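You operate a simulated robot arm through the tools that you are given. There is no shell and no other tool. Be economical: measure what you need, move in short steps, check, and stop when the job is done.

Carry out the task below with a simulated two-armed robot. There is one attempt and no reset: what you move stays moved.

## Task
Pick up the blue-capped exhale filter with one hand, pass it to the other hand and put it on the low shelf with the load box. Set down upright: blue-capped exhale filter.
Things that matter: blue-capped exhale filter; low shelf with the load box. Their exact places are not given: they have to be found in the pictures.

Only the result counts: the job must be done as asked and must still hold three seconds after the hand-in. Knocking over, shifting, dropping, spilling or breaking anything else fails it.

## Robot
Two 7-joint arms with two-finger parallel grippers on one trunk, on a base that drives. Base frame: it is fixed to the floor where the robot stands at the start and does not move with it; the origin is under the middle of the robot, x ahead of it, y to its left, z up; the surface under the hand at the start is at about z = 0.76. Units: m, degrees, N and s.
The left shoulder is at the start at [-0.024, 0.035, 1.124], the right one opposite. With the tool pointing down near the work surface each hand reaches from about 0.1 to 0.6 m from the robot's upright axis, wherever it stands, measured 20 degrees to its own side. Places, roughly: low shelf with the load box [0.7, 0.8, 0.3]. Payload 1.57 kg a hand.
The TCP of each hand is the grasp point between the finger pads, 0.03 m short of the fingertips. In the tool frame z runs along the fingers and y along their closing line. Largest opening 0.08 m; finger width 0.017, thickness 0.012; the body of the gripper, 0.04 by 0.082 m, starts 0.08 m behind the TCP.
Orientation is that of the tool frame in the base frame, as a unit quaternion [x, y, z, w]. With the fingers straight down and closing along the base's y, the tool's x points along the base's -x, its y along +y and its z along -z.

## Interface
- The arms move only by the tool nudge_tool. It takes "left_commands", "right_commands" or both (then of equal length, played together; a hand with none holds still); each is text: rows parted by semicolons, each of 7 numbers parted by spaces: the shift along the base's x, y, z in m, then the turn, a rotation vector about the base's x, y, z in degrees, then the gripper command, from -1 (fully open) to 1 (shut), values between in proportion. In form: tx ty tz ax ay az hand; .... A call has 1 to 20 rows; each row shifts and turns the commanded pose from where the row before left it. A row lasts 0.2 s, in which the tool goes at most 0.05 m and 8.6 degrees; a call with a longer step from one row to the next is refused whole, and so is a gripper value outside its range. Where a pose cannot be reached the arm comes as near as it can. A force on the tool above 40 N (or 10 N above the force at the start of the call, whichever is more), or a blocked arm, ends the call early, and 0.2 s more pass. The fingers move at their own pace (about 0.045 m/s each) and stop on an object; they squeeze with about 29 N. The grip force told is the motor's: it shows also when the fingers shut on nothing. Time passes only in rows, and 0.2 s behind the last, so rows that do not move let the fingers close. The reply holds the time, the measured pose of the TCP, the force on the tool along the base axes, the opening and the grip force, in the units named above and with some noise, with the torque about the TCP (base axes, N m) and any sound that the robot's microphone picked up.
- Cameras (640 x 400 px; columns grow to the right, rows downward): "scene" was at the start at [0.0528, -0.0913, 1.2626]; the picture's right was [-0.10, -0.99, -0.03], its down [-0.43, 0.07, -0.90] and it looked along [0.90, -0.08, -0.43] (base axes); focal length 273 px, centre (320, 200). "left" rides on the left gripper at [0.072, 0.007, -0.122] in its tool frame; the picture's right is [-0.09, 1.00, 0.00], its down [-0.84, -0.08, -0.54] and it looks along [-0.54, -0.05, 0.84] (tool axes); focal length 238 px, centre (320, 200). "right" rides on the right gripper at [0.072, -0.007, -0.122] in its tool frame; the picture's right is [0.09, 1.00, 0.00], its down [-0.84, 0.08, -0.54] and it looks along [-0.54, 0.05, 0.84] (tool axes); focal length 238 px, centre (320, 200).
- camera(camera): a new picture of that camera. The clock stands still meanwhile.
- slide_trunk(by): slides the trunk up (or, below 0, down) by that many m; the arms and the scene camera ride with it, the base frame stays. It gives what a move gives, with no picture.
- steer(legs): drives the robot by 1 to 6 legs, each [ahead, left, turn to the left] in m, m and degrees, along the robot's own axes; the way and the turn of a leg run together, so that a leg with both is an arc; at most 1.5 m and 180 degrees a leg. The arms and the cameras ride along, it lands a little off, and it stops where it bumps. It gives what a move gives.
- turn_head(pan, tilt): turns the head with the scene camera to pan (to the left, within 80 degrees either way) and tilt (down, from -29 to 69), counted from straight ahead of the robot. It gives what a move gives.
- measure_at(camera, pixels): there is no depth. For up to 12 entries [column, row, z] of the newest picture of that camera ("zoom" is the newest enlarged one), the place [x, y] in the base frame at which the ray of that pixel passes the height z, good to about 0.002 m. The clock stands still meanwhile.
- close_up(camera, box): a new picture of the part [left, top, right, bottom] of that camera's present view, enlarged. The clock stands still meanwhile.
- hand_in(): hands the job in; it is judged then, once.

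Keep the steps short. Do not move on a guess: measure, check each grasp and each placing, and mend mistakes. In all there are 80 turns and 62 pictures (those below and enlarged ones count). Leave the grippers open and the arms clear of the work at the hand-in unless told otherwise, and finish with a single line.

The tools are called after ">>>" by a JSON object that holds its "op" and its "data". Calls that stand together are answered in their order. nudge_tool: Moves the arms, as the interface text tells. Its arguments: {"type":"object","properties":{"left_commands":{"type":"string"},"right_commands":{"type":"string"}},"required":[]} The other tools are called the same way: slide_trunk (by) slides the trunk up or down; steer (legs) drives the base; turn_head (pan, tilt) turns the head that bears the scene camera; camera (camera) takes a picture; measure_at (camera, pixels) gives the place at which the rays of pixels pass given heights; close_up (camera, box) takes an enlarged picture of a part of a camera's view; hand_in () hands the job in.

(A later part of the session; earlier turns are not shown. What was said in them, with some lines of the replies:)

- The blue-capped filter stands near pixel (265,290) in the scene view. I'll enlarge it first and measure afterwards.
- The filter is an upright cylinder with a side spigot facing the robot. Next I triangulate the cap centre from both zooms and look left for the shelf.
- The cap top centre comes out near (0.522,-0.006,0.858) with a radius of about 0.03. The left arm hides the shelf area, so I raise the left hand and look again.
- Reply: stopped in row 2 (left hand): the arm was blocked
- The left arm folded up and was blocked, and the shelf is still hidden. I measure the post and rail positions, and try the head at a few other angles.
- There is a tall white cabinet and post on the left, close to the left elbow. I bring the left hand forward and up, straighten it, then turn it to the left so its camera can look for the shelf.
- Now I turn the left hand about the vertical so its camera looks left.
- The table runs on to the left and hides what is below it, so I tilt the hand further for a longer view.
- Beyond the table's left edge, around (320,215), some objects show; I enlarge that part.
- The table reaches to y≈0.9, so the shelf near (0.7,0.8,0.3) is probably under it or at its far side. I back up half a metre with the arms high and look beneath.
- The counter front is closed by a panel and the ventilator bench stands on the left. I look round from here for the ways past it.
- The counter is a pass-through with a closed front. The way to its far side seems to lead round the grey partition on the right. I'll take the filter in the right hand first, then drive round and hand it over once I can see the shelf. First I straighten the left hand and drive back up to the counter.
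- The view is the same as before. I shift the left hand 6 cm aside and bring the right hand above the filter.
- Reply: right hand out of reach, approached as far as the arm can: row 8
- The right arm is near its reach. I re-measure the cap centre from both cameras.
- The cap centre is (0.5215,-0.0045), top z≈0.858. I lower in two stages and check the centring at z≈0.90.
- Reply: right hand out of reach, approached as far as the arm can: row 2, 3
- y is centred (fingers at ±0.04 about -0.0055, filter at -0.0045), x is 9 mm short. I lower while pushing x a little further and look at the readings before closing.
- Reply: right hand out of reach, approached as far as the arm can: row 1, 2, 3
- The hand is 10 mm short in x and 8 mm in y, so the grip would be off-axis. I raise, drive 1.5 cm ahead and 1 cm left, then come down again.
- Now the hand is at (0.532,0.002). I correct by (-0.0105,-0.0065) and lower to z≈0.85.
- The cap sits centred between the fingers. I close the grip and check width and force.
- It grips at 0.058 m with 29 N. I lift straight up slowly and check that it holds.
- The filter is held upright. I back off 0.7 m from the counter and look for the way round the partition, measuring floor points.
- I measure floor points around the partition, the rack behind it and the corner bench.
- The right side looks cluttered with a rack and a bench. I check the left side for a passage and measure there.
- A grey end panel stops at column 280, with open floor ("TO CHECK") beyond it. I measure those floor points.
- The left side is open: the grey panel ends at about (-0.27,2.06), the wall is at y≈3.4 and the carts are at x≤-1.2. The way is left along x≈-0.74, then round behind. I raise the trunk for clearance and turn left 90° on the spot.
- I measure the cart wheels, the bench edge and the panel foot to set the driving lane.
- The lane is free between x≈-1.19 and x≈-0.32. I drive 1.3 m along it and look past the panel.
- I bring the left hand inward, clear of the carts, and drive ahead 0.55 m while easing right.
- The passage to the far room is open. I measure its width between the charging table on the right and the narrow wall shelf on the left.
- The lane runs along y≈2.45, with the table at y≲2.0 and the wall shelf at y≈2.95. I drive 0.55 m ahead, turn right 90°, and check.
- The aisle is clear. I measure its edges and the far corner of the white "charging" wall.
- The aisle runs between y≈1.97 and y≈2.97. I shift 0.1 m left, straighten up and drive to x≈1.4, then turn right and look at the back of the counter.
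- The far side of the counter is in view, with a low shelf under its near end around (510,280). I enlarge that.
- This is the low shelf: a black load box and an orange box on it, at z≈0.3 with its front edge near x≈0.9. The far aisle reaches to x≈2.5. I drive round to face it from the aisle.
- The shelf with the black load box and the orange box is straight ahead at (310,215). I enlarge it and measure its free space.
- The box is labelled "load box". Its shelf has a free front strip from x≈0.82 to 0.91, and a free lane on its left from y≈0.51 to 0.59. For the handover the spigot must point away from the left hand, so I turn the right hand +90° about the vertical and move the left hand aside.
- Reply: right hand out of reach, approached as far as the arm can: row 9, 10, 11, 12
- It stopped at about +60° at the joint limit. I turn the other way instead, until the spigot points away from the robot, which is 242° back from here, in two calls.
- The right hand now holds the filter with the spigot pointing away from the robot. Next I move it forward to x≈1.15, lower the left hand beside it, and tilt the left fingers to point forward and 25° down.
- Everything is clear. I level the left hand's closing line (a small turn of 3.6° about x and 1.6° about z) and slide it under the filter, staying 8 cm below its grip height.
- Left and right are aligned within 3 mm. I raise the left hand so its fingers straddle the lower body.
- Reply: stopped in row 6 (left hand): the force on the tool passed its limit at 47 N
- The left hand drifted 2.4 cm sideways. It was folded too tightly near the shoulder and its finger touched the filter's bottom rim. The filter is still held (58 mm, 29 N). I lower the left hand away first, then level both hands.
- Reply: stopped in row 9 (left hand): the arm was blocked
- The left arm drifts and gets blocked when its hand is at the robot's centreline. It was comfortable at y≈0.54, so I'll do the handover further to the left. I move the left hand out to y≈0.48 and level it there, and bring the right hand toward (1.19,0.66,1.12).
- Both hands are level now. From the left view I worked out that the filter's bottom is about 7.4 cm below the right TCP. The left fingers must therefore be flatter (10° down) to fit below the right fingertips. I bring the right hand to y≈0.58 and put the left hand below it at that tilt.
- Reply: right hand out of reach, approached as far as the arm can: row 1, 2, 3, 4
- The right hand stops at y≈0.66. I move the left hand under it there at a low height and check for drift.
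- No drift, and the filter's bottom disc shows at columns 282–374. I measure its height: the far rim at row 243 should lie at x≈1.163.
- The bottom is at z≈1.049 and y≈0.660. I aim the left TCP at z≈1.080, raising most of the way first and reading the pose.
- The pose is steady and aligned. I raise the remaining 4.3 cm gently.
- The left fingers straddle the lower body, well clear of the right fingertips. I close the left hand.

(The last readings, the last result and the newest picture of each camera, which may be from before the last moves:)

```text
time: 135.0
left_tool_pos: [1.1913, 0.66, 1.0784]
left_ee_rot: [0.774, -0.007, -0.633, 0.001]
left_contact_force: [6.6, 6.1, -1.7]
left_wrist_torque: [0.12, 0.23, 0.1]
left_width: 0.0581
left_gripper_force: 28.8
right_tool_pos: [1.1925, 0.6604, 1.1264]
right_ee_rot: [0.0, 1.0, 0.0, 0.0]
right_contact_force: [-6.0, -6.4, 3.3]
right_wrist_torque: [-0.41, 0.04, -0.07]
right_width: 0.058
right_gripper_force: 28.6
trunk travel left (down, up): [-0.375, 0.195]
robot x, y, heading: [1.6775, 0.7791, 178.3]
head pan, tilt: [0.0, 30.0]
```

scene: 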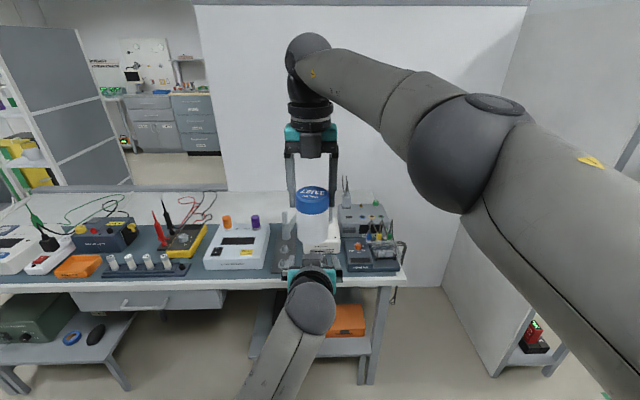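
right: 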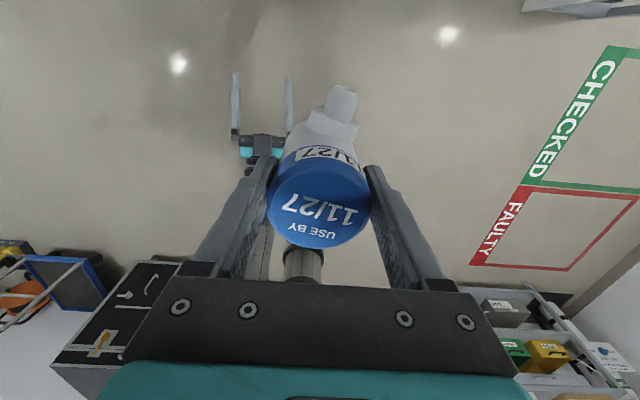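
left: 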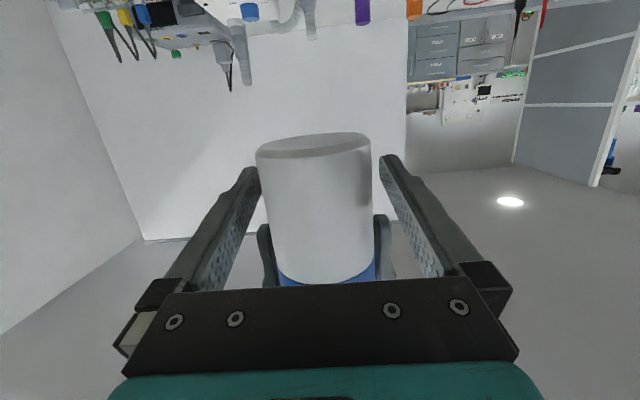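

Both hands hold at 58 mm. I open the right hand and then raise it straight up.

>>> {"op": "nudge_tool", "data": {"left_commands": "0 0 0 0 0 0 1; 0 0 0 0 0 0 1; 0 0 0 0 0 0 1; 0 0 0 0 0 0 1; 0 0 0 0 0 0 1; 0 0 0 0 0 0 1; 0 0 0 0 0 0 1; 0 0 0 0 0 0 1; 0 0 0 0 0 0 1", "right_commands": "0 0 0 0 0 0 -1; 0 0 0 0 0 0 -1; 0 0 0 0 0 0 -1; 0 0 0.01 0 0 0 -1; 0 0 0.02 0 0 0 -1; 0 0 0.03 0 0 0 -1; 0 0 0.03 0 0 0 -1; 0 0 0.03 0 0 0 -1; 0 0 0 0 0 0 -1"}}

>>> {"op": "turn_head", "data": {"pan": 0, "tilt": 40}}

>>> {"op": "camera", "data": {"camera": "scene"}}

```text
time: 137.0
left_tool_pos: [1.1905, 0.6592, 1.0781]
left_ee_rot: [0.773, -0.007, -0.634, 0.002]
left_contact_force: [-0.2, 0.8, 0.1]
left_wrist_torque: [-0.01, -0.01, -0.06]
left_width: 0.0584
left_gripper_force: 29.1
right_tool_pos: [1.2026, 0.6666, 1.2269]
right_ee_rot: [0.0, 1.0, 0.003, 0.001]
right_contact_force: [-0.5, 0.4, -0.5]
right_wrist_torque: [-0.04, -0.02, 0.02]
right_width: 0.0801
right_gripper_force: 0.1
right hand out of reach, approached as far as the arm can: row 5, 7, 8
trunk travel left (down, up): [-0.375, 0.195]
robot x, y, heading: [1.6828, 0.7755, 178.1]
head pan, tilt: [0.0, 30.0]
```

```text
time: 137.7
left_tool_pos: [1.1899, 0.6608, 1.078]
left_ee_rot: [0.773, -0.008, -0.634, 0.001]
left_contact_force: [0.8, 0.3, -0.4]
left_wrist_torque: [-0.01, 0.01, 0.02]
left_width: 0.0581
left_gripper_force: 28.8
right_tool_pos: [1.2013, 0.667, 1.2254]
right_ee_rot: [0.0, 1.0, 0.002, 0.001]
right_contact_force: [-0.6, 0.3, -0.7]
right_wrist_torque: [0.05, -0.03, 0.0]
right_width: 0.0801
right_gripper_force: 0.1
trunk travel left (down, up): [-0.375, 0.195]
robot x, y, heading: [1.6803, 0.7791, 178.5]
head pan, tilt: [0.0, 40.0]
```

```text
9 pictures are left
```

scene: 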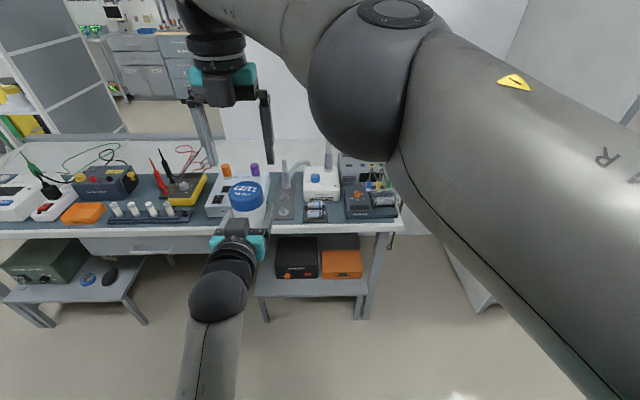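

The left hand now holds the filter upright alone. I move the right hand off to the right, extend the left hand forward to about 0.6 m ahead, and then lower the trunk.

>>> {"op": "nudge_tool", "data": {"left_commands": "0 0 0 0 0 0 1; 0 0 0 0 0 0 1; 0 0 0 0 0 0 1; 0 0 0 0 0 0 1; -0.02 -0.01 -0.01 0 0 0 1; -0.02 -0.01 -0.01 0 0 0 1; -0.02 -0.01 -0.01 0 0 0 1; -0.02 -0.01 -0.01 0 0 0 1; -0.02 -0.01 -0.01 0 0 0 1; 0 0 0 0 0 0 1", "right_commands": "0.01 0.03 0 0 0 0 -1; 0.01 0.03 0 0 0 0 -1; 0.01 0.03 0 0 0 0 -1; 0.01 0.03 0 0 0 0 -1; 0 0.03 0 0 0 0 -1; 0 0.03 0 0 0 0 -1; 0 0.03 0 0 0 0 -1; 0 0.03 0 0 0 0 -1; 0 0.03 0 0 0 0 -1; 0 0 0 0 0 0 -1"}}

>>> {"op": "slide_trunk", "data": {"by": -0.37}}

```text
time: 139.9
left_tool_pos: [1.0904, 0.611, 1.0289]
left_ee_rot: [0.773, -0.004, -0.634, -0.002]
left_contact_force: [0.2, 0.1, 0.4]
left_wrist_torque: [-0.01, -0.01, -0.02]
left_width: 0.0583
left_gripper_force: 28.8
right_tool_pos: [1.2416, 0.9397, 1.2276]
right_ee_rot: [0.001, 1.0, 0.003, 0.001]
right_contact_force: [0.4, 0.2, -1.0]
right_wrist_torque: [0.0, 0.02, 0.02]
right_width: 0.08
right_gripper_force: 0.1
trunk travel left (down, up): [-0.375, 0.195]
robot x, y, heading: [1.6797, 0.7815, 178.3]
head pan, tilt: [0.0, 40.0]
```

```text
time: 143.5
left_tool_pos: [1.0905, 0.6123, 0.6598]
left_ee_rot: [0.774, -0.004, -0.634, -0.002]
left_contact_force: [-0.1, 1.2, 0.5]
left_wrist_torque: [-0.02, 0.0, -0.01]
left_width: 0.0583
left_gripper_force: 29.2
right_tool_pos: [1.2403, 0.9389, 0.8578]
right_ee_rot: [0.0, 1.0, 0.003, 0.001]
right_contact_force: [-0.1, -0.4, -1.4]
right_wrist_torque: [0.02, -0.03, 0.02]
right_width: 0.0799
right_gripper_force: 0.1
trunk travel left (down, up): [-0.005, 0.565]
robot x, y, heading: [1.6773, 0.7777, 178.2]
head pan, tilt: [0.0, 40.0]
```

The trunk is down and left TCP z is 0.66. Now I lower the left arm to z≈0.42 and bring y to 0.56, at x≈1.09, clear of the counter and shelf.

>>> {"op": "nudge_tool", "data": {"left_commands": "0 -0.006 -0.03 0 0 0 1; 0 -0.006 -0.03 0 0 0 1; 0 -0.006 -0.03 0 0 0 1; 0 -0.006 -0.03 0 0 0 1; 0 -0.007 -0.03 0 0 0 1; 0 -0.007 -0.03 0 0 0 1; 0 -0.007 -0.03 0 0 0 1; 0 -0.007 -0.03 0 0 0 1; 0 0 0 0 0 0 1"}}

>>> {"op": "turn_head", "data": {"pan": 10, "tilt": 50}}

>>> {"op": "camera", "data": {"camera": "scene"}}

```text
time: 145.5
left_tool_pos: [1.1088, 0.5612, 0.4643]
left_ee_rot: [0.773, -0.005, -0.634, -0.002]
left_contact_force: [0.0, 1.1, -0.1]
left_wrist_torque: [0.0, 0.0, 0.0]
left_width: 0.058
left_gripper_force: 28.5
left hand out of reach, approached as far as the arm can: row 7, 8
right_tool_pos: [1.2417, 0.94, 0.8577]
right_ee_rot: [-0.001, 1.0, 0.003, 0.002]
right_contact_force: [0.7, 0.4, 0.1]
right_wrist_torque: [-0.02, 0.02, 0.0]
right_width: 0.0801
right_gripper_force: 0.0
trunk travel left (down, up): [-0.005, 0.565]
robot x, y, heading: [1.6837, 0.7775, 178.1]
head pan, tilt: [0.0, 40.0]
```

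```text
time: 146.2
left_tool_pos: [1.1092, 0.5611, 0.4648]
left_ee_rot: [0.773, -0.004, -0.634, -0.002]
left_contact_force: [-0.7, 0.4, -1.1]
left_wrist_torque: [-0.01, -0.01, 0.01]
left_width: 0.0581
left_gripper_force: 29.7
right_tool_pos: [1.2411, 0.9398, 0.8576]
right_ee_rot: [-0.001, 1.0, 0.002, 0.001]
right_contact_force: [0.1, -0.2, -0.5]
right_wrist_torque: [0.01, 0.03, -0.01]
right_width: 0.0797
right_gripper_force: 0.1
trunk travel left (down, up): [-0.005, 0.565]
robot x, y, heading: [1.6818, 0.7765, 178.1]
head pan, tilt: [10.0, 50.0]
```

```text
8 pictures are left
```

scene: 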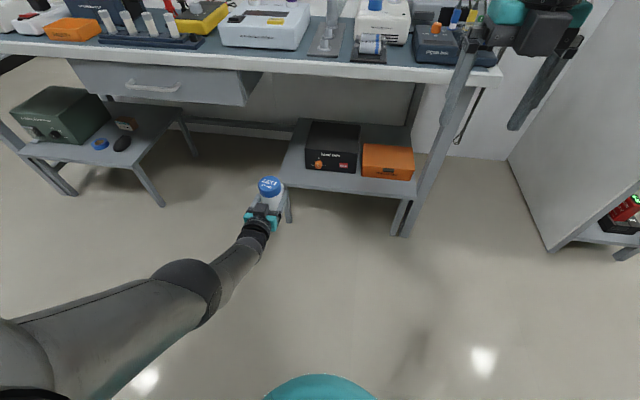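

At this stretch the arm bottoms out at z≈0.46. Nearer to the robot it should reach lower, so I retract to about 0.47 m ahead and 0.1 m left, then lower in small rows and watch the readings.

>>> {"op": "nudge_tool", "data": {"left_commands": "0.02 0.02 0 0 0 0 1; 0.02 0.02 0 0 0 0 1; 0.02 0.02 0 0 0 0 1; 0.02 0.02 0 0 0 0 1; 0.02 0.02 0 0 0 0 1; 0 0.01 -0.02 0 0 0 1; 0 0 -0.02 0 0 0 1; 0 0 -0.02 0 0 0 1; 0 0 -0.02 0 0 0 1; 0 0 -0.02 0 0 0 1; 0 0 0 0 0 0 1"}}

```text
time: 148.6
left_tool_pos: [1.2247, 0.6668, 0.3997]
left_ee_rot: [0.774, -0.004, -0.633, -0.001]
left_contact_force: [0.0, -0.4, 0.4]
left_wrist_torque: [0.03, -0.01, -0.01]
left_width: 0.0581
left_gripper_force: 29.0
left hand out of reach, approached as far as the arm can: row 9, 10
right_tool_pos: [1.2412, 0.9394, 0.8576]
right_ee_rot: [0.0, 1.0, 0.002, 0.002]
right_contact_force: [0.1, -0.1, -0.1]
right_wrist_torque: [-0.01, 0.02, 0.01]
right_width: 0.08
right_gripper_force: 0.1
trunk travel left (down, up): [-0.005, 0.565]
robot x, y, heading: [1.6815, 0.7767, 178.3]
head pan, tilt: [10.0, 50.0]
```

The flat grip can't get down to the shelf, which needs z≈0.33; it would work with the fingers about 40° down. So I'll have the right hand hold the cap again while the left hand re-tilts and re-grips. First I raise the left hand back to the handover spot.

>>> {"op": "nudge_tool", "data": {"left_commands": "0 0 0.03 0 0 0 1; 0 0 0.03 0 0 0 1; 0 0 0.03 0 0 0 1; -0.01 0 0.03 0 0 0 1; -0.01 0 0.03 0 0 0 1; -0.01 -0.003 0.03 0 0 0 1; -0.005 -0.004 0.03 0 0 0 1; 0 0 0.03 0 0 0 1; 0 0 0.03 0 0 0 1; 0 0 0.03 0 0 0 1; 0 0 0.008 0 0 0 1; 0 0 0 0 0 0 1"}}

>>> {"op": "nudge_tool", "data": {"right_commands": "0 -0.03 0.01 0 0 0 -1; 0 -0.03 0 0 0 0 -1; 0 -0.03 0 0 0 0 -1; 0 -0.03 0 0 0 0 -1; 0 -0.03 0 0 0 0 -1; -0.01 -0.03 0 0 0 0 -1; -0.01 -0.03 0 0 0 0 -1; -0.01 -0.03 0 0 0 0 -1; -0.01 -0.03 0 0 0 0 -1; -0.009 -0.009 -0.01 0 0 0 -1; 0 0 0 0 0 0 -1"}}

```text
time: 151.2
left_tool_pos: [1.1956, 0.6463, 0.6986]
left_ee_rot: [0.778, -0.024, -0.627, 0.017]
left_contact_force: [-1.2, -0.6, -0.2]
left_wrist_torque: [-0.01, 0.01, -0.02]
left_width: 0.0582
left_gripper_force: 29.2
right_tool_pos: [1.2409, 0.9395, 0.8563]
right_ee_rot: [0.0, 1.0, 0.003, 0.003]
right_contact_force: [0.0, 0.3, -0.1]
right_wrist_torque: [0.01, 0.01, -0.01]
right_width: 0.0801
right_gripper_force: 0.1
trunk travel left (down, up): [-0.005, 0.565]
robot x, y, heading: [1.6814, 0.7791, 178.3]
head pan, tilt: [10.0, 50.0]
```

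```text
time: 153.6
left_tool_pos: [1.1926, 0.6468, 0.7013]
left_ee_rot: [0.775, -0.022, -0.631, 0.019]
left_contact_force: [0.2, -0.5, 0.3]
left_wrist_torque: [0.0, 0.02, 0.03]
left_width: 0.0581
left_gripper_force: 28.8
right_tool_pos: [1.2012, 0.6706, 0.8663]
right_ee_rot: [0.0, 1.0, 0.002, 0.001]
right_contact_force: [-0.5, 0.5, 0.0]
right_wrist_torque: [0.01, 0.01, 0.0]
right_width: 0.0799
right_gripper_force: 0.0
right hand out of reach, approached as far as the arm can: row 10
trunk travel left (down, up): [-0.005, 0.565]
robot x, y, heading: [1.6829, 0.7806, 178.1]
head pan, tilt: [10.0, 50.0]
```

The left arm drifts slightly at this height (y 0.647, 3° roll), so I do the regrasp 5 cm lower where it tracks well.

>>> {"op": "nudge_tool", "data": {"left_commands": "0 0 -0.02 0 0 0 1; 0 0 -0.02 0 0 0 1; 0 0 -0.02 0 0 0 1; 0 0 0 0 0 0 1; 0 0 0 0 0 0 1"}}

>>> {"op": "camera", "data": {"camera": "right"}}

```text
time: 154.8
left_tool_pos: [1.188, 0.6523, 0.6517]
left_ee_rot: [0.77, -0.012, -0.638, 0.007]
left_contact_force: [0.0, -0.4, 0.1]
left_wrist_torque: [0.01, -0.02, 0.0]
left_width: 0.0583
left_gripper_force: 29.3
right_tool_pos: [1.201, 0.6714, 0.8654]
right_ee_rot: [0.0, 1.0, 0.001, 0.001]
right_contact_force: [-0.3, 0.1, 0.1]
right_wrist_torque: [0.01, 0.0, 0.01]
right_width: 0.08
right_gripper_force: 0.0
trunk travel left (down, up): [-0.005, 0.565]
robot x, y, heading: [1.678, 0.7827, 178.1]
head pan, tilt: [10.0, 50.0]
```

```text
7 pictures are left
```

right: 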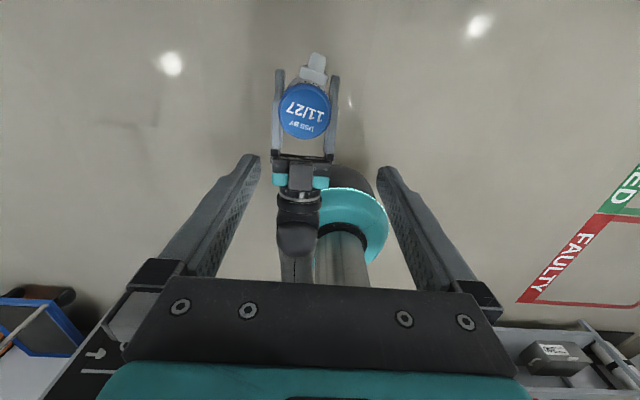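

I lower the left hand another 4 cm, then bring the right hand over the cap at the position I measure.

>>> {"op": "nudge_tool", "data": {"left_commands": "0 0 -0.02 0 0 0 1; 0 0 -0.02 0 0 0 1; 0 0 0 0 0 0 1; 0 0 0 0 0 0 1; 0 0 0 0 0 0 1; 0 0 0 0 0 0 1; 0 0 0 0 0 0 1", "right_commands": "0 0 -0.02 0 0 0 -1; 0 0 -0.02 0 0 0 -1; 0 0 -0.02 0 0 0 -1; -0.005 -0.006 -0.02 0 0 0 -1; -0.005 -0.006 -0.02 0 0 0 -1; 0 0 0 0 0 0 -1; 0 0 0 0 0 0 -1"}}

```text
time: 156.4
left_tool_pos: [1.1888, 0.6553, 0.6077]
left_ee_rot: [0.773, -0.009, -0.634, 0.004]
left_contact_force: [0.3, -0.3, 0.1]
left_wrist_torque: [0.01, 0.0, 0.0]
left_width: 0.0581
left_gripper_force: 29.3
right_tool_pos: [1.1945, 0.6585, 0.7665]
right_ee_rot: [0.0, 1.0, 0.002, 0.001]
right_contact_force: [0.2, -0.4, 0.4]
right_wrist_torque: [0.04, -0.02, -0.02]
right_width: 0.0803
right_gripper_force: 0.1
trunk travel left (down, up): [-0.005, 0.565]
robot x, y, heading: [1.6834, 0.7756, 178.2]
head pan, tilt: [10.0, 50.0]
```

Left is at (1.189,0.655,0.608) and nearly level. I align the right hand above it and lower it to z≈0.670 around the cap.

>>> {"op": "nudge_tool", "data": {"right_commands": "-0.0055 -0.003 -0.02 0 0 0 -1; 0 0 -0.02 0 0 0 -1; 0 0 -0.02 0 0 0 -1; 0 0 -0.02 0 0 0 -1; 0 0 -0.0165 0 0 0 -1; 0 0 0 0 0 0 -1"}}

>>> {"op": "camera", "data": {"camera": "right"}}

```text
time: 157.8
left_tool_pos: [1.1909, 0.6553, 0.6068]
left_ee_rot: [0.774, -0.01, -0.633, 0.003]
left_contact_force: [0.4, -0.7, 0.6]
left_wrist_torque: [-0.02, -0.01, 0.0]
left_width: 0.058
left_gripper_force: 29.1
right_tool_pos: [1.196, 0.6616, 0.68]
right_ee_rot: [0.0, 1.0, 0.003, 0.002]
right_contact_force: [0.3, -1.2, 0.2]
right_wrist_torque: [0.01, -0.02, 0.0]
right_width: 0.0802
right_gripper_force: 0.0
right hand out of reach, approached as far as the arm can: row 1, 5
trunk travel left (down, up): [-0.005, 0.565]
robot x, y, heading: [1.6814, 0.7772, 178.1]
head pan, tilt: [10.0, 50.0]
```

```text
6 pictures are left
```

right: 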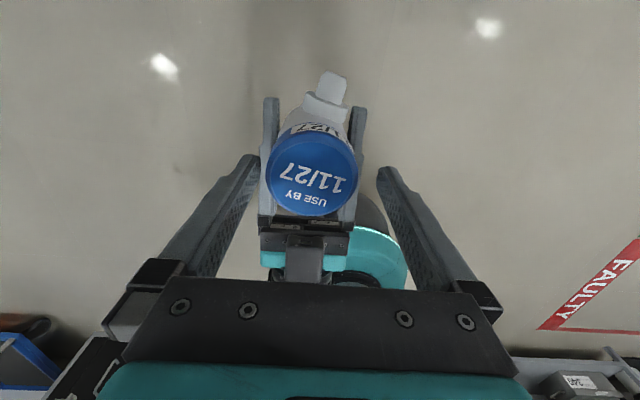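

The right hand is at its limit at (1.196,0.662,0.680), so I bring the left hand (with the filter) to it: +5 mm x, +6 mm y, +10 mm z.

>>> {"op": "nudge_tool", "data": {"left_commands": "0.005 0.004 0.005 0 0 0 1; 0 0.003 0.005 0 0 0 1; 0 0 0 0 0 0 1; 0 0 0 0 0 0 1"}}

```text
time: 158.8
left_tool_pos: [1.1897, 0.6523, 0.6215]
left_ee_rot: [0.769, -0.015, -0.639, 0.014]
left_contact_force: [0.3, 0.0, 0.2]
left_wrist_torque: [-0.01, 0.02, 0.04]
left_width: 0.0582
left_gripper_force: 29.3
right_tool_pos: [1.1949, 0.6618, 0.6824]
right_ee_rot: [0.0, 1.0, 0.003, 0.001]
right_contact_force: [0.4, -1.0, 0.3]
right_wrist_torque: [0.01, -0.02, 0.03]
right_width: 0.08
right_gripper_force: 0.1
trunk travel left (down, up): [-0.005, 0.565]
robot x, y, heading: [1.683, 0.7772, 178.3]
head pan, tilt: [10.0, 50.0]
```

The left arm is too folded here. It tracked cleanly near z≈0.40, and the 40° tilt will need more drop below the shoulder anyway, so I move both hands down together, the right one first raised clear of the cap, to about (1.205,0.68) with left z≈0.43.

>>> {"op": "nudge_tool", "data": {"left_commands": "0 0 0 0 0 0 1; 0 0 0 0 0 0 1; 0.002 0.003 -0.025 0 0 0 1; 0.002 0.003 -0.025 0 0 0 1; 0.002 0.003 -0.025 0 0 0 1; 0.002 0.002 -0.025 0 0 0 1; 0.002 0.002 -0.025 0 0 0 1; 0 0 -0.025 0 0 0 1; 0 0 -0.025 0 0 0 1; 0 0 -0.013 0 0 0 1; 0 0 0 0 0 0 1", "right_commands": "0 0 0.025 0 0 0 -1; 0 0 0.025 0 0 0 -1; 0.002 0.003 -0.02 0 0 0 -1; 0.002 0.004 -0.02 0 0 0 -1; 0.002 0.004 -0.02 0 0 0 -1; 0.002 0.004 -0.02 0 0 0 -1; 0.002 0.003 -0.02 0 0 0 -1; 0 0 -0.02 0 0 0 -1; 0 0 -0.02 0 0 0 -1; 0 0 -0.02 0 0 0 -1; 0 0 0 0 0 0 -1"}}

```text
time: 161.2
left_tool_pos: [1.2058, 0.6749, 0.4288]
left_ee_rot: [0.775, -0.005, -0.632, 0.002]
left_contact_force: [0.7, -0.3, 1.1]
left_wrist_torque: [-0.01, 0.01, 0.0]
left_width: 0.058
left_gripper_force: 29.0
right_tool_pos: [1.2058, 0.6798, 0.5823]
right_ee_rot: [-0.001, 1.0, 0.003, 0.001]
right_contact_force: [1.1, -0.1, -0.3]
right_wrist_torque: [0.04, -0.02, 0.02]
right_width: 0.0799
right_gripper_force: 0.0
right hand out of reach, approached as far as the arm can: row 10
trunk travel left (down, up): [-0.005, 0.565]
robot x, y, heading: [1.6858, 0.7764, 178.1]
head pan, tilt: [10.0, 50.0]
```

Left is clean at (1.206,0.675,0.429). The right hand nears its limit, so I shift both 5 cm toward the centre and lower the right hand partway.

>>> {"op": "nudge_tool", "data": {"left_commands": "0 0.015 0 0 0 0 1; 0 0.015 0 0 0 0 1; 0 0.015 0 0 0 0 1; 0 0.005 0 0 0 0 1; 0 0 0 0 0 0 1; 0 0 0 0 0 0 1", "right_commands": "0 0.015 0 0 0 0 -1; 0 0.015 0 0 0 0 -1; 0 0.015 -0.015 0 0 0 -1; 0 0 -0.015 0 0 0 -1; 0 0 -0.01 0 0 0 -1; 0 0 0 0 0 0 -1"}}

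```text
time: 162.8
left_tool_pos: [1.2067, 0.6726, 0.4179]
left_ee_rot: [0.775, -0.026, -0.63, 0.038]
left_contact_force: [0.1, 0.9, 0.6]
left_wrist_torque: [0.02, 0.03, 0.01]
left_width: 0.0578
left_gripper_force: 29.3
right_tool_pos: [1.2063, 0.7241, 0.5412]
right_ee_rot: [0.0, 1.0, 0.002, 0.0]
right_contact_force: [-0.2, -0.6, -0.8]
right_wrist_torque: [-0.01, -0.02, 0.04]
right_width: 0.08
right_gripper_force: 0.0
trunk travel left (down, up): [-0.005, 0.565]
robot x, y, heading: [1.6788, 0.7771, 178.1]
head pan, tilt: [10.0, 50.0]
stopped in row 6 (left hand): the arm was blocked; the commanded pose is now the measured one
```

The left arm's limit comes from pointing straight ahead while reaching inward. Turning the left hand inward (30° toward the right) should free it. I level it, yaw it -30°, and then move inward to y≈0.70.

>>> {"op": "nudge_tool", "data": {"left_commands": "0 -0.01 0.005 2.7 0 0 1; 0 -0.01 0.005 2.6 0 0 1; 0 0 0 0 0 -7.5 1; 0 0 0 0 0 -7.5 1; 0 0.01 0 0 0 -7.5 1; 0 0.01 0 0 0 -7.5 1; 0 0.01 0 0 0 0 1; 0 0.01 0 0 0 0 1; 0 0.007 0 0 0 0 1; 0 0 0 0 0 0 1"}}

```text
time: 165.0
left_tool_pos: [1.2073, 0.7017, 0.4274]
left_ee_rot: [0.751, -0.197, -0.609, -0.162]
left_contact_force: [0.3, -0.5, 0.4]
left_wrist_torque: [-0.02, -0.01, 0.03]
left_width: 0.0581
left_gripper_force: 29.2
right_tool_pos: [1.2054, 0.7248, 0.5407]
right_ee_rot: [-0.001, 1.0, 0.003, 0.002]
right_contact_force: [0.7, 0.0, 0.3]
right_wrist_torque: [0.0, 0.03, 0.01]
right_width: 0.0803
right_gripper_force: 0.1
trunk travel left (down, up): [-0.005, 0.565]
robot x, y, heading: [1.6814, 0.7743, 178.0]
head pan, tilt: [10.0, 50.0]
```

That worked: left is level at (1.207,0.702,0.427). Now I move the right hand over the cap and lower it to z≈0.488.

>>> {"op": "nudge_tool", "data": {"right_commands": "0.002 -0.012 0 0 0 0 -1; 0 -0.011 0 0 0 0 -1; 0 0 0 0 0 0 -1; 0 0 -0.018 0 0 0 -1; 0 0 -0.018 0 0 0 -1; 0 0 -0.017 0 0 0 -1; 0 0 0 0 0 0 -1"}}

>>> {"op": "camera", "data": {"camera": "right"}}

```text
time: 166.6
left_tool_pos: [1.2089, 0.7027, 0.4278]
left_ee_rot: [0.751, -0.197, -0.61, -0.161]
left_contact_force: [1.3, 2.5, -0.4]
left_wrist_torque: [-0.07, 0.04, 0.06]
left_width: 0.0583
left_gripper_force: 28.7
right_tool_pos: [1.2224, 0.7102, 0.5024]
right_ee_rot: [0.0, 1.0, 0.003, 0.0]
right_contact_force: [-0.8, -2.9, 1.1]
right_wrist_torque: [-0.1, 0.01, -0.04]
right_width: 0.0799
right_gripper_force: 0.1
right hand out of reach, approached as far as the arm can: row 4, 5, 6
trunk travel left (down, up): [-0.005, 0.565]
robot x, y, heading: [1.6801, 0.7764, 178.2]
head pan, tilt: [10.0, 50.0]
```

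```text
5 pictures are left
```

right: 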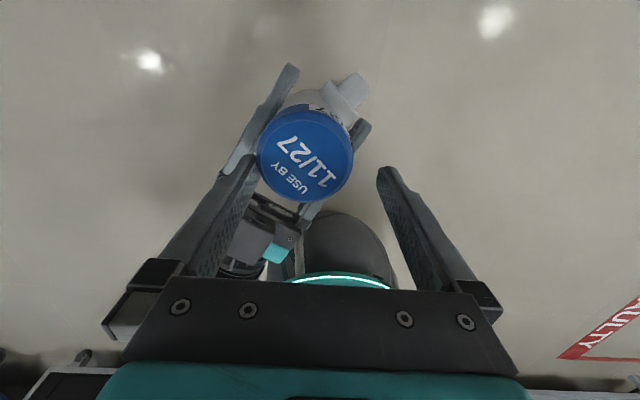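

The right hand ends at (1.222,0.710,0.502) at its limit and lightly touches. I bring the left hand to it: +13 mm x, +8 mm y, +12 mm z, which also relieves the touch.

>>> {"op": "nudge_tool", "data": {"left_commands": "0.004 0.004 0 0 0 0 1; 0.005 0.004 0.004 0 0 0 1; 0.0045 0 0.004 0 0 0 1; 0 0 0.004 0 0 0 1; 0 0 0 0 0 0 1; 0 0 0 0 0 0 1"}}

```text
time: 168.0
left_tool_pos: [1.22, 0.7093, 0.4394]
left_ee_rot: [0.751, -0.197, -0.609, -0.161]
left_contact_force: [0.0, 1.0, 0.2]
left_wrist_torque: [0.0, 0.01, -0.01]
left_width: 0.0579
left_gripper_force: 28.9
right_tool_pos: [1.2227, 0.7105, 0.5029]
right_ee_rot: [0.001, 1.0, 0.003, 0.001]
right_contact_force: [0.5, 0.0, 0.0]
right_wrist_torque: [-0.03, 0.01, 0.0]
right_width: 0.0805
right_gripper_force: 0.1
trunk travel left (down, up): [-0.005, 0.565]
robot x, y, heading: [1.6825, 0.7757, 178.3]
head pan, tilt: [10.0, 50.0]
```

The hands are aligned within 3 mm with no contact force. I close the right hand on the cap.

>>> {"op": "nudge_tool", "data": {"right_commands": "0 0 0 0 0 0 0; 0 0 0 0 0 0 1; 0 0 0 0 0 0 1; 0 0 0 0 0 0 1; 0 0 0 0 0 0 1; 0 0 0 0 0 0 1"}}

```text
time: 169.4
left_tool_pos: [1.2198, 0.7102, 0.4407]
left_ee_rot: [0.75, -0.198, -0.61, -0.163]
left_contact_force: [5.1, 16.6, 0.7]
left_wrist_torque: [-0.56, 0.23, 0.24]
left_width: 0.0582
left_gripper_force: 29.8
right_tool_pos: [1.223, 0.7081, 0.5025]
right_ee_rot: [0.0, 1.0, -0.001, 0.001]
right_contact_force: [-3.9, -16.2, -0.5]
right_wrist_torque: [-0.48, 0.03, -0.17]
right_width: 0.0586
right_gripper_force: 28.8
trunk travel left (down, up): [-0.005, 0.565]
robot x, y, heading: [1.6794, 0.7798, 178.2]
head pan, tilt: [10.0, 50.0]
```

Both hands hold it. I open the left hand, tilt its fingers 25° further down about its closing line, raise it 3 mm, and check before closing.

>>> {"op": "nudge_tool", "data": {"left_commands": "0 0 0 0 0 0 -1; 0 0 0 0 0 0 -1; 0 0 0 0 0 0 -1; 0 0 0.001 -3.1 -5.4 0 -1; 0 0 0.001 -3.1 -5.4 0 -1; 0 0 0.001 -3.1 -5.4 0 -1; 0 0 0 -3.1 -5.4 0 -1; 0 0 0 0 0 0 -1"}}

>>> {"op": "camera", "data": {"camera": "left"}}

```text
time: 171.2
left_tool_pos: [1.2208, 0.7097, 0.4425]
left_ee_rot: [0.865, -0.228, -0.433, -0.114]
left_contact_force: [0.5, -0.8, -0.7]
left_wrist_torque: [0.04, -0.03, 0.02]
left_width: 0.0801
left_gripper_force: 0.0
right_tool_pos: [1.2222, 0.7113, 0.5024]
right_ee_rot: [0.0, 1.0, 0.002, 0.001]
right_contact_force: [-0.7, 0.1, -0.3]
right_wrist_torque: [-0.04, -0.02, -0.02]
right_width: 0.058
right_gripper_force: 29.1
trunk travel left (down, up): [-0.005, 0.565]
robot x, y, heading: [1.6822, 0.7773, 178.4]
head pan, tilt: [10.0, 50.0]
```

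```text
4 pictures are left
```

left: 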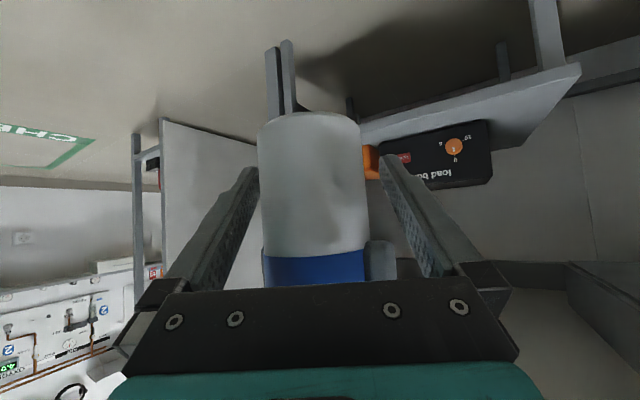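

The pose tracked exactly and the fingers straddle the body. I close the left hand, then open and raise the right hand.

>>> {"op": "nudge_tool", "data": {"left_commands": "0 0 0 0 0 0 0; 0 0 0 0 0 0 1; 0 0 0 0 0 0 1; 0 0 0 0 0 0 1; 0 0 0 0 0 0 1; 0 0 0 0 0 0 1"}}

>>> {"op": "nudge_tool", "data": {"left_commands": "0 0 0 0 0 0 1; 0 0 0 0 0 0 1; 0 0 0 0 0 0 1; 0 0 0 0 0 0 1; 0 0 0 0 0 0 1; 0 0 0 0 0 0 1; 0 0 0 0 0 0 1; 0 0 0 0 0 0 1; 0 0 0 0 0 0 1; 0 0 0 0 0 0 1; 0 0 0 0 0 0 1; 0 0 0 0 0 0 1; 0 0 0 0 0 0 1", "right_commands": "0 0 0 0 0 0 -1; 0 0 0 0 0 0 -1; 0 0 0 0 0 0 -1; 0 0 0.01 0 0 0 -1; 0 0 0.02 0 0 0 -1; 0 0 0.03 0 0 0 -1; 0 0 0.03 0 0 0 -1; 0 0.02 0.03 0 0 0 -1; 0 0.03 0.03 0 0 0 -1; 0 0.03 0.03 0 0 0 -1; 0 0.03 0.03 0 0 0 -1; 0 0.03 0.03 0 0 0 -1; 0 0 0.03 0 0 0 -1"}}

```text
time: 172.6
left_tool_pos: [1.221, 0.7101, 0.4435]
left_ee_rot: [0.865, -0.227, -0.433, -0.115]
left_contact_force: [2.1, 3.9, 0.1]
left_wrist_torque: [0.44, -0.14, 0.02]
left_width: 0.0622
left_gripper_force: 29.1
right_tool_pos: [1.2226, 0.7099, 0.5028]
right_ee_rot: [0.0, 1.0, 0.002, 0.002]
right_contact_force: [-2.6, -3.5, -0.1]
right_wrist_torque: [-0.64, 0.29, -0.06]
right_width: 0.0578
right_gripper_force: 28.8
trunk travel left (down, up): [-0.005, 0.565]
robot x, y, heading: [1.6791, 0.7791, 178.2]
head pan, tilt: [10.0, 50.0]
```

```text
time: 175.4
left_tool_pos: [1.2192, 0.7093, 0.4424]
left_ee_rot: [0.864, -0.228, -0.434, -0.114]
left_contact_force: [-0.4, -0.5, -0.7]
left_wrist_torque: [-0.01, 0.01, 0.0]
left_width: 0.0581
left_gripper_force: 29.1
right_tool_pos: [1.2243, 0.8505, 0.7738]
right_ee_rot: [0.0, 1.0, 0.002, 0.002]
right_contact_force: [0.3, -0.1, -0.1]
right_wrist_torque: [0.01, 0.04, 0.0]
right_width: 0.0798
right_gripper_force: 0.1
right hand out of reach, approached as far as the arm can: row 4
trunk travel left (down, up): [-0.005, 0.565]
robot x, y, heading: [1.6805, 0.7768, 178.4]
head pan, tilt: [10.0, 50.0]
```

The left hand alone holds it at 58 mm; the width settled from 62 to 58, so I will check uprightness. I move the left hand to about (1.08,0.56,0.41), yaw it back to straight ahead, move the right hand up and back, and look.

>>> {"op": "nudge_tool", "data": {"left_commands": "-0.0175 -0.019 -0.004 0 0 0 1; -0.0175 -0.019 -0.004 0 0 0 1; -0.0175 -0.019 -0.004 0 0 7.5 1; -0.0175 -0.019 -0.004 0 0 7.5 1; -0.0175 -0.019 -0.004 0 0 7.5 1; -0.0175 -0.019 -0.004 0 0 7.5 1; -0.0175 -0.019 -0.004 0 0 0 1; -0.0175 -0.017 -0.004 0 0 0 1; 0 0 0 0 0 0 1", "right_commands": "0.007 0.012 0.02 0 0 0 -1; 0.007 0.012 0.02 0 0 0 -1; 0.007 0.012 0.02 0 0 0 -1; 0.007 0.012 0.02 0 0 0 -1; 0.007 0.012 0.02 0 0 0 -1; 0.007 0.012 0.02 0 0 0 -1; 0.007 0.012 0.02 0 0 0 -1; 0 0 0.02 0 0 0 -1; 0 0 0 0 0 0 -1"}}

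>>> {"op": "close_up", "data": {"camera": "scene", "box": [200, 90, 460, 250]}}

```text
time: 177.4
left_tool_pos: [1.0973, 0.5786, 0.4213]
left_ee_rot: [0.894, 0.004, -0.448, 0.002]
left_contact_force: [-1.0, -0.5, -1.5]
left_wrist_torque: [-0.03, -0.03, 0.01]
left_width: 0.0584
left_gripper_force: 29.1
left hand out of reach, approached as far as the arm can: row 7, 8
right_tool_pos: [1.2713, 0.9337, 0.9324]
right_ee_rot: [-0.001, 1.0, 0.002, 0.002]
right_contact_force: [0.5, -0.7, 0.2]
right_wrist_torque: [0.01, 0.02, 0.0]
right_width: 0.0799
right_gripper_force: 0.0
trunk travel left (down, up): [-0.005, 0.565]
robot x, y, heading: [1.6835, 0.7777, 177.9]
head pan, tilt: [10.0, 50.0]
```

```text
2.46 times, centred on (330, 170) of scene
```

zoom: 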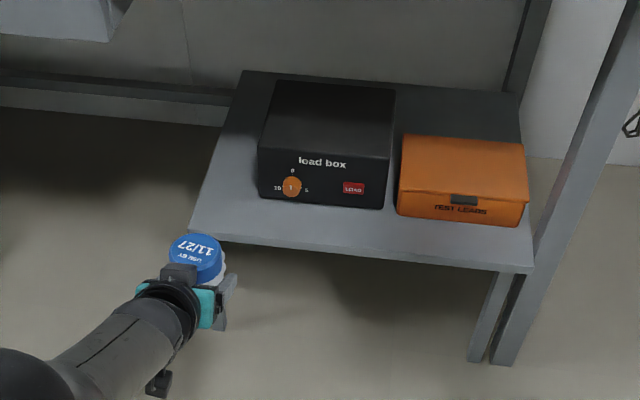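

The filter looks upright. I measure the shelf corners, the load-box front and the cap centre in this enlarged picture.

>>> {"op": "measure_at", "data": {"camera": "zoom", "pixels": [[188, 232, 0.3], [533, 270, 0.3], [258, 195, 0.3], [383, 209, 0.3], [397, 213, 0.3], [522, 227, 0.3], [197, 247, 0.476], [172, 252, 0.46], [222, 252, 0.46], [472, 362, 0], [470, 275, 0.28]]}}

```text
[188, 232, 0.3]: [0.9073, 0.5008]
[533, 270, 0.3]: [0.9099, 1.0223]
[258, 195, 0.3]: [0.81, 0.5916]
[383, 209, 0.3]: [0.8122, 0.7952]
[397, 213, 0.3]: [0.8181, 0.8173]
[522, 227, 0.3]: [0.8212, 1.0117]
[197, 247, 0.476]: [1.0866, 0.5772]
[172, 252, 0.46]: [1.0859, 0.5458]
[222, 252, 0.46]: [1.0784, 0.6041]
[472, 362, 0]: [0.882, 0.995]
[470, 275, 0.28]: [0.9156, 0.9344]
```

Shelf front edge is x≈0.908, left end y≈0.501, load-box front x≈0.811 with its left side at y≈0.592. Target for the filter axis is (0.86,0.555), with the spigot running into the free lane left of the box. I retract to ~0.5 m ahead, lower to z≈0.35 over open floor to check reach, and raise the right hand clear of the counter items.

>>> {"op": "nudge_tool", "data": {"left_commands": "0.02 0.01 0 0 0 0 1; 0.02 0.01 0 0 0 0 1; 0.02 0.01 0 0 0 0 1; 0.02 0.01 0 0 0 0 1; 0.02 0.01 0 0 0 0 1; 0 0 -0.02 0 0 0 1; 0 0 -0.02 0 0 0 1; 0 0 -0.015 0 0 0 1; 0 0 0 0 0 0 1", "right_commands": "0.01 0.01 0.015 0 0 0 -1; 0.01 0.01 0.015 0 0 0 -1; 0.01 0.01 0.015 0 0 0 -1; 0.01 0.01 0.015 0 0 0 -1; 0.01 0.01 0.015 0 0 0 -1; 0 0 0.015 0 0 0 -1; 0 0 0 0 0 0 -1; 0 0 0 0 0 0 -1; 0 0 0 0 0 0 -1"}}

```text
time: 179.4
left_tool_pos: [1.1991, 0.6307, 0.3656]
left_ee_rot: [0.894, 0.004, -0.448, 0.003]
left_contact_force: [-0.1, 0.0, -0.6]
left_wrist_torque: [-0.03, 0.0, -0.01]
left_width: 0.0584
left_gripper_force: 29.0
right_tool_pos: [1.3225, 0.9828, 1.0223]
right_ee_rot: [0.0, 1.0, 0.002, 0.002]
right_contact_force: [-0.2, -0.3, 0.0]
right_wrist_torque: [-0.01, -0.01, -0.01]
right_width: 0.0799
right_gripper_force: 0.0
trunk travel left (down, up): [-0.005, 0.565]
robot x, y, heading: [1.6789, 0.7793, 178.1]
head pan, tilt: [10.0, 50.0]
```

Reach is fine at z=0.366. I test down to z≈0.32 over the floor and come back up to 0.375 for the approach.

>>> {"op": "nudge_tool", "data": {"left_commands": "0 0 -0.02 0 0 0 1; 0 0 -0.02 0 0 0 1; 0 0 -0.005 0 0 0 1; 0 0 0 0 0 0 1"}}

>>> {"op": "nudge_tool", "data": {"left_commands": "0 0 0.02 0 0 0 1; 0 0 0.02 0 0 0 1; 0 0 0.015 0 0 0 1; 0 0 0 0 0 0 1"}}

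```text
time: 180.4
left_tool_pos: [1.1993, 0.6326, 0.345]
left_ee_rot: [0.894, 0.003, -0.449, 0.001]
left_contact_force: [0.2, -0.3, -1.5]
left_wrist_torque: [-0.02, -0.03, 0.01]
left_width: 0.058
left_gripper_force: 29.0
left hand out of reach, approached as far as the arm can: row 2, 3
right_tool_pos: [1.3219, 0.9836, 1.0216]
right_ee_rot: [0.0, 1.0, 0.003, 0.001]
right_contact_force: [-0.2, 0.7, 0.0]
right_wrist_torque: [0.01, 0.02, -0.01]
right_width: 0.08
right_gripper_force: 0.0
trunk travel left (down, up): [-0.005, 0.565]
robot x, y, heading: [1.6808, 0.7771, 178.3]
head pan, tilt: [10.0, 50.0]
```

```text
time: 181.4
left_tool_pos: [1.1982, 0.6335, 0.3999]
left_ee_rot: [0.894, 0.004, -0.448, 0.002]
left_contact_force: [-0.4, -0.2, -1.7]
left_wrist_torque: [0.0, -0.01, 0.0]
left_width: 0.0582
left_gripper_force: 28.9
right_tool_pos: [1.3224, 0.9842, 1.022]
right_ee_rot: [0.001, 1.0, 0.002, 0.001]
right_contact_force: [0.2, 0.1, -0.5]
right_wrist_torque: [0.03, -0.02, -0.01]
right_width: 0.0798
right_gripper_force: 0.1
trunk travel left (down, up): [-0.005, 0.565]
robot x, y, heading: [1.6836, 0.7781, 178.2]
head pan, tilt: [10.0, 50.0]
```

It bottoms at 0.345 here; 4.5 cm nearer should reach about 0.315. I test that.

>>> {"op": "nudge_tool", "data": {"left_commands": "0.02 0.005 0 0 0 0 1; 0.025 0.005 0 0 0 0 1; 0 0 -0.025 0 0 0 1; 0 0 -0.025 0 0 0 1; 0 0 -0.02 0 0 0 1; 0 0 -0.01 0 0 0 1; 0 0 0 0 0 0 1"}}

>>> {"op": "nudge_tool", "data": {"left_commands": "0 0 0.02 0 0 0 1; 0 0 0.02 0 0 0 1; 0 0 0.015 0 0 0 1; 0 0 0 0 0 0 1"}}

```text
time: 183.0
left_tool_pos: [1.2426, 0.6427, 0.3217]
left_ee_rot: [0.894, 0.004, -0.448, 0.003]
left_contact_force: [0.2, 0.3, -0.4]
left_wrist_torque: [0.02, -0.01, 0.01]
left_width: 0.0581
left_gripper_force: 28.4
right_tool_pos: [1.3226, 0.9835, 1.0231]
right_ee_rot: [0.0, 1.0, 0.004, 0.001]
right_contact_force: [0.2, -0.9, -0.3]
right_wrist_torque: [-0.02, 0.0, 0.0]
right_width: 0.0802
right_gripper_force: 0.1
trunk travel left (down, up): [-0.005, 0.565]
robot x, y, heading: [1.6811, 0.7772, 178.1]
head pan, tilt: [10.0, 50.0]
```

```text
time: 184.0
left_tool_pos: [1.2454, 0.6425, 0.3745]
left_ee_rot: [0.894, 0.004, -0.448, 0.002]
left_contact_force: [0.5, 0.4, -1.6]
left_wrist_torque: [-0.01, 0.0, -0.02]
left_width: 0.0581
left_gripper_force: 28.7
right_tool_pos: [1.3216, 0.984, 1.0227]
right_ee_rot: [0.0, 1.0, 0.003, 0.001]
right_contact_force: [0.0, 0.0, 0.3]
right_wrist_torque: [0.06, 0.01, 0.03]
right_width: 0.0802
right_gripper_force: 0.0
trunk travel left (down, up): [-0.005, 0.565]
robot x, y, heading: [1.6816, 0.7764, 178.3]
head pan, tilt: [10.0, 50.0]
```

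z=0.322 is reachable. Now I drive: 0.28 m ahead and 0.10 m left first, then read the pose.

>>> {"op": "steer", "data": {"legs": [[0.0, 0.1, 0], [0.28, 0, 0]]}}

>>> {"op": "camera", "data": {"camera": "scene"}}

```text
time: 186.7
left_tool_pos: [0.9578, 0.5504, 0.3755]
left_ee_rot: [0.894, 0.005, -0.447, 0.003]
left_contact_force: [-0.7, 0.5, -1.3]
left_wrist_torque: [-0.02, 0.0, -0.01]
left_width: 0.0582
left_gripper_force: 29.2
right_tool_pos: [1.0356, 0.8904, 1.0225]
right_ee_rot: [-0.002, 1.0, 0.003, 0.002]
right_contact_force: [0.2, -0.1, -0.4]
right_wrist_torque: [-0.01, -0.02, -0.01]
right_width: 0.0802
right_gripper_force: 0.0
trunk travel left (down, up): [-0.005, 0.565]
robot x, y, heading: [1.3937, 0.6867, 178.5]
head pan, tilt: [10.0, 50.0]
```

```text
2 pictures are left
```

scene: 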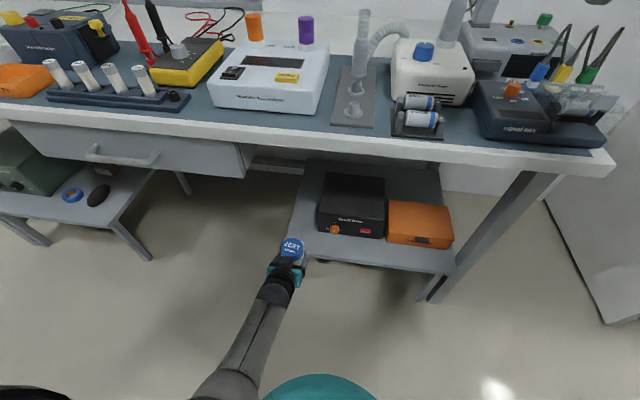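

I check positions in this picture: cap centre (293,246), load-box front corners (318,230) and (384,238), and the shelf's front right corner.

>>> {"op": "measure_at", "data": {"camera": "scene", "pixels": [[293, 246, 0.43], [282, 248, 0.42], [305, 248, 0.42], [318, 230, 0.3], [384, 239, 0.3], [448, 272, 0.3], [350, 263, 0.3], [330, 231, 0.31]]}}

```text
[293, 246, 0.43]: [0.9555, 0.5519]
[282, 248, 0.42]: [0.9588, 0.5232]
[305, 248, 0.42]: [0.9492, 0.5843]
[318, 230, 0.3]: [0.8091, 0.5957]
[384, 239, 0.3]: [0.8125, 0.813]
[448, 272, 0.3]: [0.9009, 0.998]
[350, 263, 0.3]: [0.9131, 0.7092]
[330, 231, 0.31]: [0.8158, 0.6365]
```

The cap centre agrees with the TCP to 2 mm. I drive the last 9.7 cm ahead.

>>> {"op": "steer", "data": {"legs": [[0.097, 0, 0]]}}

```text
time: 187.8
left_tool_pos: [0.8622, 0.5519, 0.3748]
left_ee_rot: [0.894, 0.005, -0.447, 0.003]
left_contact_force: [-0.3, -0.5, -1.3]
left_wrist_torque: [0.0, -0.01, 0.0]
left_width: 0.0581
left_gripper_force: 28.4
right_tool_pos: [0.9372, 0.8933, 1.021]
right_ee_rot: [-0.001, 1.0, 0.003, 0.001]
right_contact_force: [0.3, 0.9, 0.2]
right_wrist_torque: [-0.03, 0.05, -0.01]
right_width: 0.0801
right_gripper_force: 0.0
trunk travel left (down, up): [-0.005, 0.565]
robot x, y, heading: [1.2961, 0.6884, 178.5]
head pan, tilt: [10.0, 50.0]
```

I'm at (0.862,0.552). Lowering gently, first 3 cm, then in small steps watching the force.

>>> {"op": "nudge_tool", "data": {"left_commands": "0 0 -0.01 0 0 0 1; 0 0 -0.01 0 0 0 1; 0 0 -0.006 0 0 0 1; 0 0 -0.004 0 0 0 1; 0 0 0 0 0 0 1"}}

>>> {"op": "nudge_tool", "data": {"left_commands": "0 0 -0.002 0 0 0 1; 0 0 -0.002 0 0 0 1; 0 0 -0.002 0 0 0 1; 0 0 0 0 0 0 1"}}

```text
time: 189.0
left_tool_pos: [0.8618, 0.5526, 0.3452]
left_ee_rot: [0.894, 0.005, -0.447, 0.003]
left_contact_force: [-0.5, 0.6, -1.2]
left_wrist_torque: [0.0, 0.04, -0.02]
left_width: 0.0582
left_gripper_force: 29.1
right_tool_pos: [0.9384, 0.8941, 1.022]
right_ee_rot: [-0.002, 1.0, 0.003, 0.002]
right_contact_force: [-0.6, 0.0, 0.1]
right_wrist_torque: [-0.01, 0.01, 0.02]
right_width: 0.08
right_gripper_force: 0.1
trunk travel left (down, up): [-0.005, 0.565]
robot x, y, heading: [1.2966, 0.6878, 178.4]
head pan, tilt: [10.0, 50.0]
```

```text
time: 190.0
left_tool_pos: [0.8618, 0.5526, 0.3376]
left_ee_rot: [0.895, 0.006, -0.447, 0.003]
left_contact_force: [-0.4, 0.0, -1.0]
left_wrist_torque: [-0.05, -0.02, 0.0]
left_width: 0.0581
left_gripper_force: 29.1
right_tool_pos: [0.9382, 0.8944, 1.0226]
right_ee_rot: [-0.002, 1.0, 0.003, 0.001]
right_contact_force: [-0.1, 0.1, 0.0]
right_wrist_torque: [0.03, -0.02, -0.03]
right_width: 0.0801
right_gripper_force: 0.0
trunk travel left (down, up): [-0.005, 0.565]
robot x, y, heading: [1.2976, 0.6903, 178.4]
head pan, tilt: [10.0, 50.0]
```

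No contact yet (Fz about -1). I continue in 2 mm steps.

>>> {"op": "nudge_tool", "data": {"left_commands": "0 0 -0.002 0 0 0 1; 0 0 -0.002 0 0 0 1; 0 0 -0.002 0 0 0 1; 0 0 0 0 0 0 1"}}

```text
time: 191.0
left_tool_pos: [0.8587, 0.5523, 0.3356]
left_ee_rot: [0.892, 0.006, -0.452, 0.004]
left_contact_force: [2.9, 1.3, 16.2]
left_wrist_torque: [0.23, 0.28, -0.03]
left_width: 0.0578
left_gripper_force: 28.5
right_tool_pos: [0.9388, 0.8935, 1.0226]
right_ee_rot: [-0.001, 1.0, 0.003, 0.001]
right_contact_force: [0.2, 0.1, -0.6]
right_wrist_torque: [0.03, -0.02, 0.02]
right_width: 0.0799
right_gripper_force: 0.1
trunk travel left (down, up): [-0.005, 0.565]
robot x, y, heading: [1.3032, 0.6914, 178.2]
head pan, tilt: [10.0, 50.0]
```

Contact: 16 N upward at z≈0.336, as expected with the shelf at about 0.30. I relieve 3 mm of press and open slowly.

>>> {"op": "nudge_tool", "data": {"left_commands": "0 0 0.003 0 0 0 1; 0 0 0.001 0 0 0 1; 0 0 0 0 0 0 1"}}

```text
time: 191.8
left_tool_pos: [0.8634, 0.5528, 0.3349]
left_ee_rot: [0.895, 0.006, -0.446, 0.003]
left_contact_force: [-0.2, -1.2, 2.5]
left_wrist_torque: [-0.06, 0.08, 0.03]
left_width: 0.0581
left_gripper_force: 29.0
right_tool_pos: [0.938, 0.8934, 1.0225]
right_ee_rot: [-0.002, 1.0, 0.003, 0.001]
right_contact_force: [0.7, 0.1, -1.1]
right_wrist_torque: [-0.02, 0.0, -0.02]
right_width: 0.0802
right_gripper_force: 0.1
trunk travel left (down, up): [-0.005, 0.565]
robot x, y, heading: [1.2976, 0.6884, 178.4]
head pan, tilt: [10.0, 50.0]
5 turns are left
```

Light contact only (2.5 N). I open the left hand in place and look (5 turns left).

>>> {"op": "nudge_tool", "data": {"left_commands": "0 0 0 0 0 0 0.2; 0 0 0 0 0 0 -0.5; 0 0 0 0 0 0 -1; 0 0 0 0 0 0 -1; 0 0 0 0 0 0 -1"}}

>>> {"op": "close_up", "data": {"camera": "scene", "box": [240, 170, 440, 295]}}

```text
time: 193.0
left_tool_pos: [0.8615, 0.5521, 0.3377]
left_ee_rot: [0.894, 0.006, -0.448, 0.003]
left_contact_force: [-0.4, 0.5, -0.4]
left_wrist_torque: [0.04, 0.01, -0.04]
left_width: 0.08
left_gripper_force: 0.1
right_tool_pos: [0.9381, 0.8943, 1.0225]
right_ee_rot: [-0.001, 1.0, 0.002, 0.001]
right_contact_force: [0.0, 0.2, 0.0]
right_wrist_torque: [0.01, -0.01, 0.01]
right_width: 0.0797
right_gripper_force: 0.0
trunk travel left (down, up): [-0.005, 0.565]
robot x, y, heading: [1.298, 0.6888, 178.5]
head pan, tilt: [10.0, 50.0]
```

```text
3.20 times, centred on (340, 232) of scene
4 turns are left
```

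zoom: 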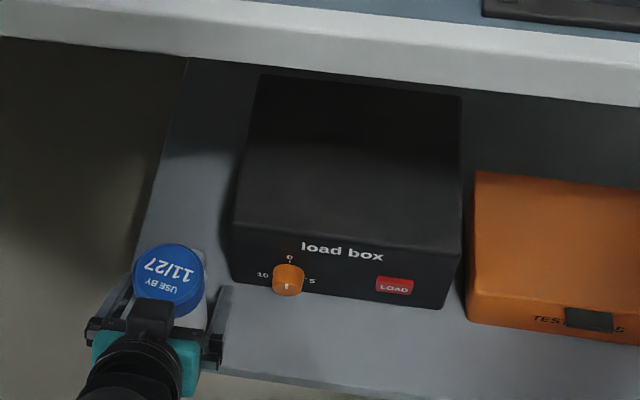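

The filter stands on the shelf's front left, upright, and the hand is open with no force on it. I back the robot straight away and take a last look.

>>> {"op": "steer", "data": {"legs": [[-0.12, 0, 0], [-0.25, 0, 0]]}}

>>> {"op": "close_up", "data": {"camera": "scene", "box": [200, 110, 440, 260]}}

```text
time: 195.7
left_tool_pos: [1.2303, 0.5411, 0.3375]
left_ee_rot: [0.894, 0.007, -0.448, 0.003]
left_contact_force: [0.1, -0.1, 0.5]
left_wrist_torque: [0.01, -0.02, 0.03]
left_width: 0.08
left_gripper_force: 0.0
right_tool_pos: [1.3042, 0.882, 1.0217]
right_ee_rot: [-0.003, 1.0, 0.003, 0.002]
right_contact_force: [-0.4, -0.7, -0.6]
right_wrist_torque: [-0.01, 0.03, 0.01]
right_width: 0.0799
right_gripper_force: 0.1
trunk travel left (down, up): [-0.005, 0.565]
robot x, y, heading: [1.6664, 0.6807, 178.6]
head pan, tilt: [10.0, 50.0]
```

```text
2.67 times, centred on (320, 185) of scene
3 turns are left
```

zoom: 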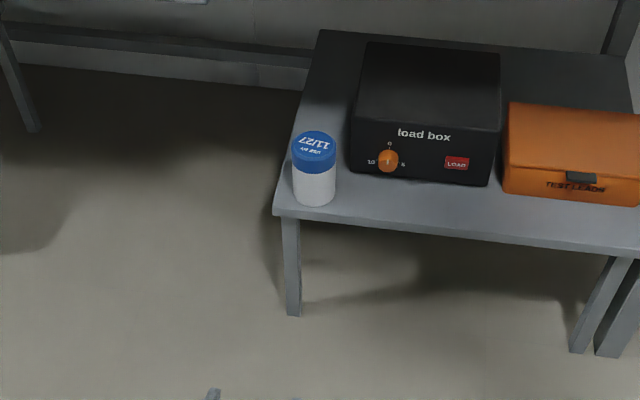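

The filter stands upright on the load-box shelf, both hands are open and clear, and nothing else has moved. I hand the job in.

>>> {"op": "hand_in", "data": {}}

```text
The job is handed in.
```

The blue-capped exhale filter was picked up with the right hand, passed to the left, and now stands upright on the low shelf beside the load box; the job is handed in.
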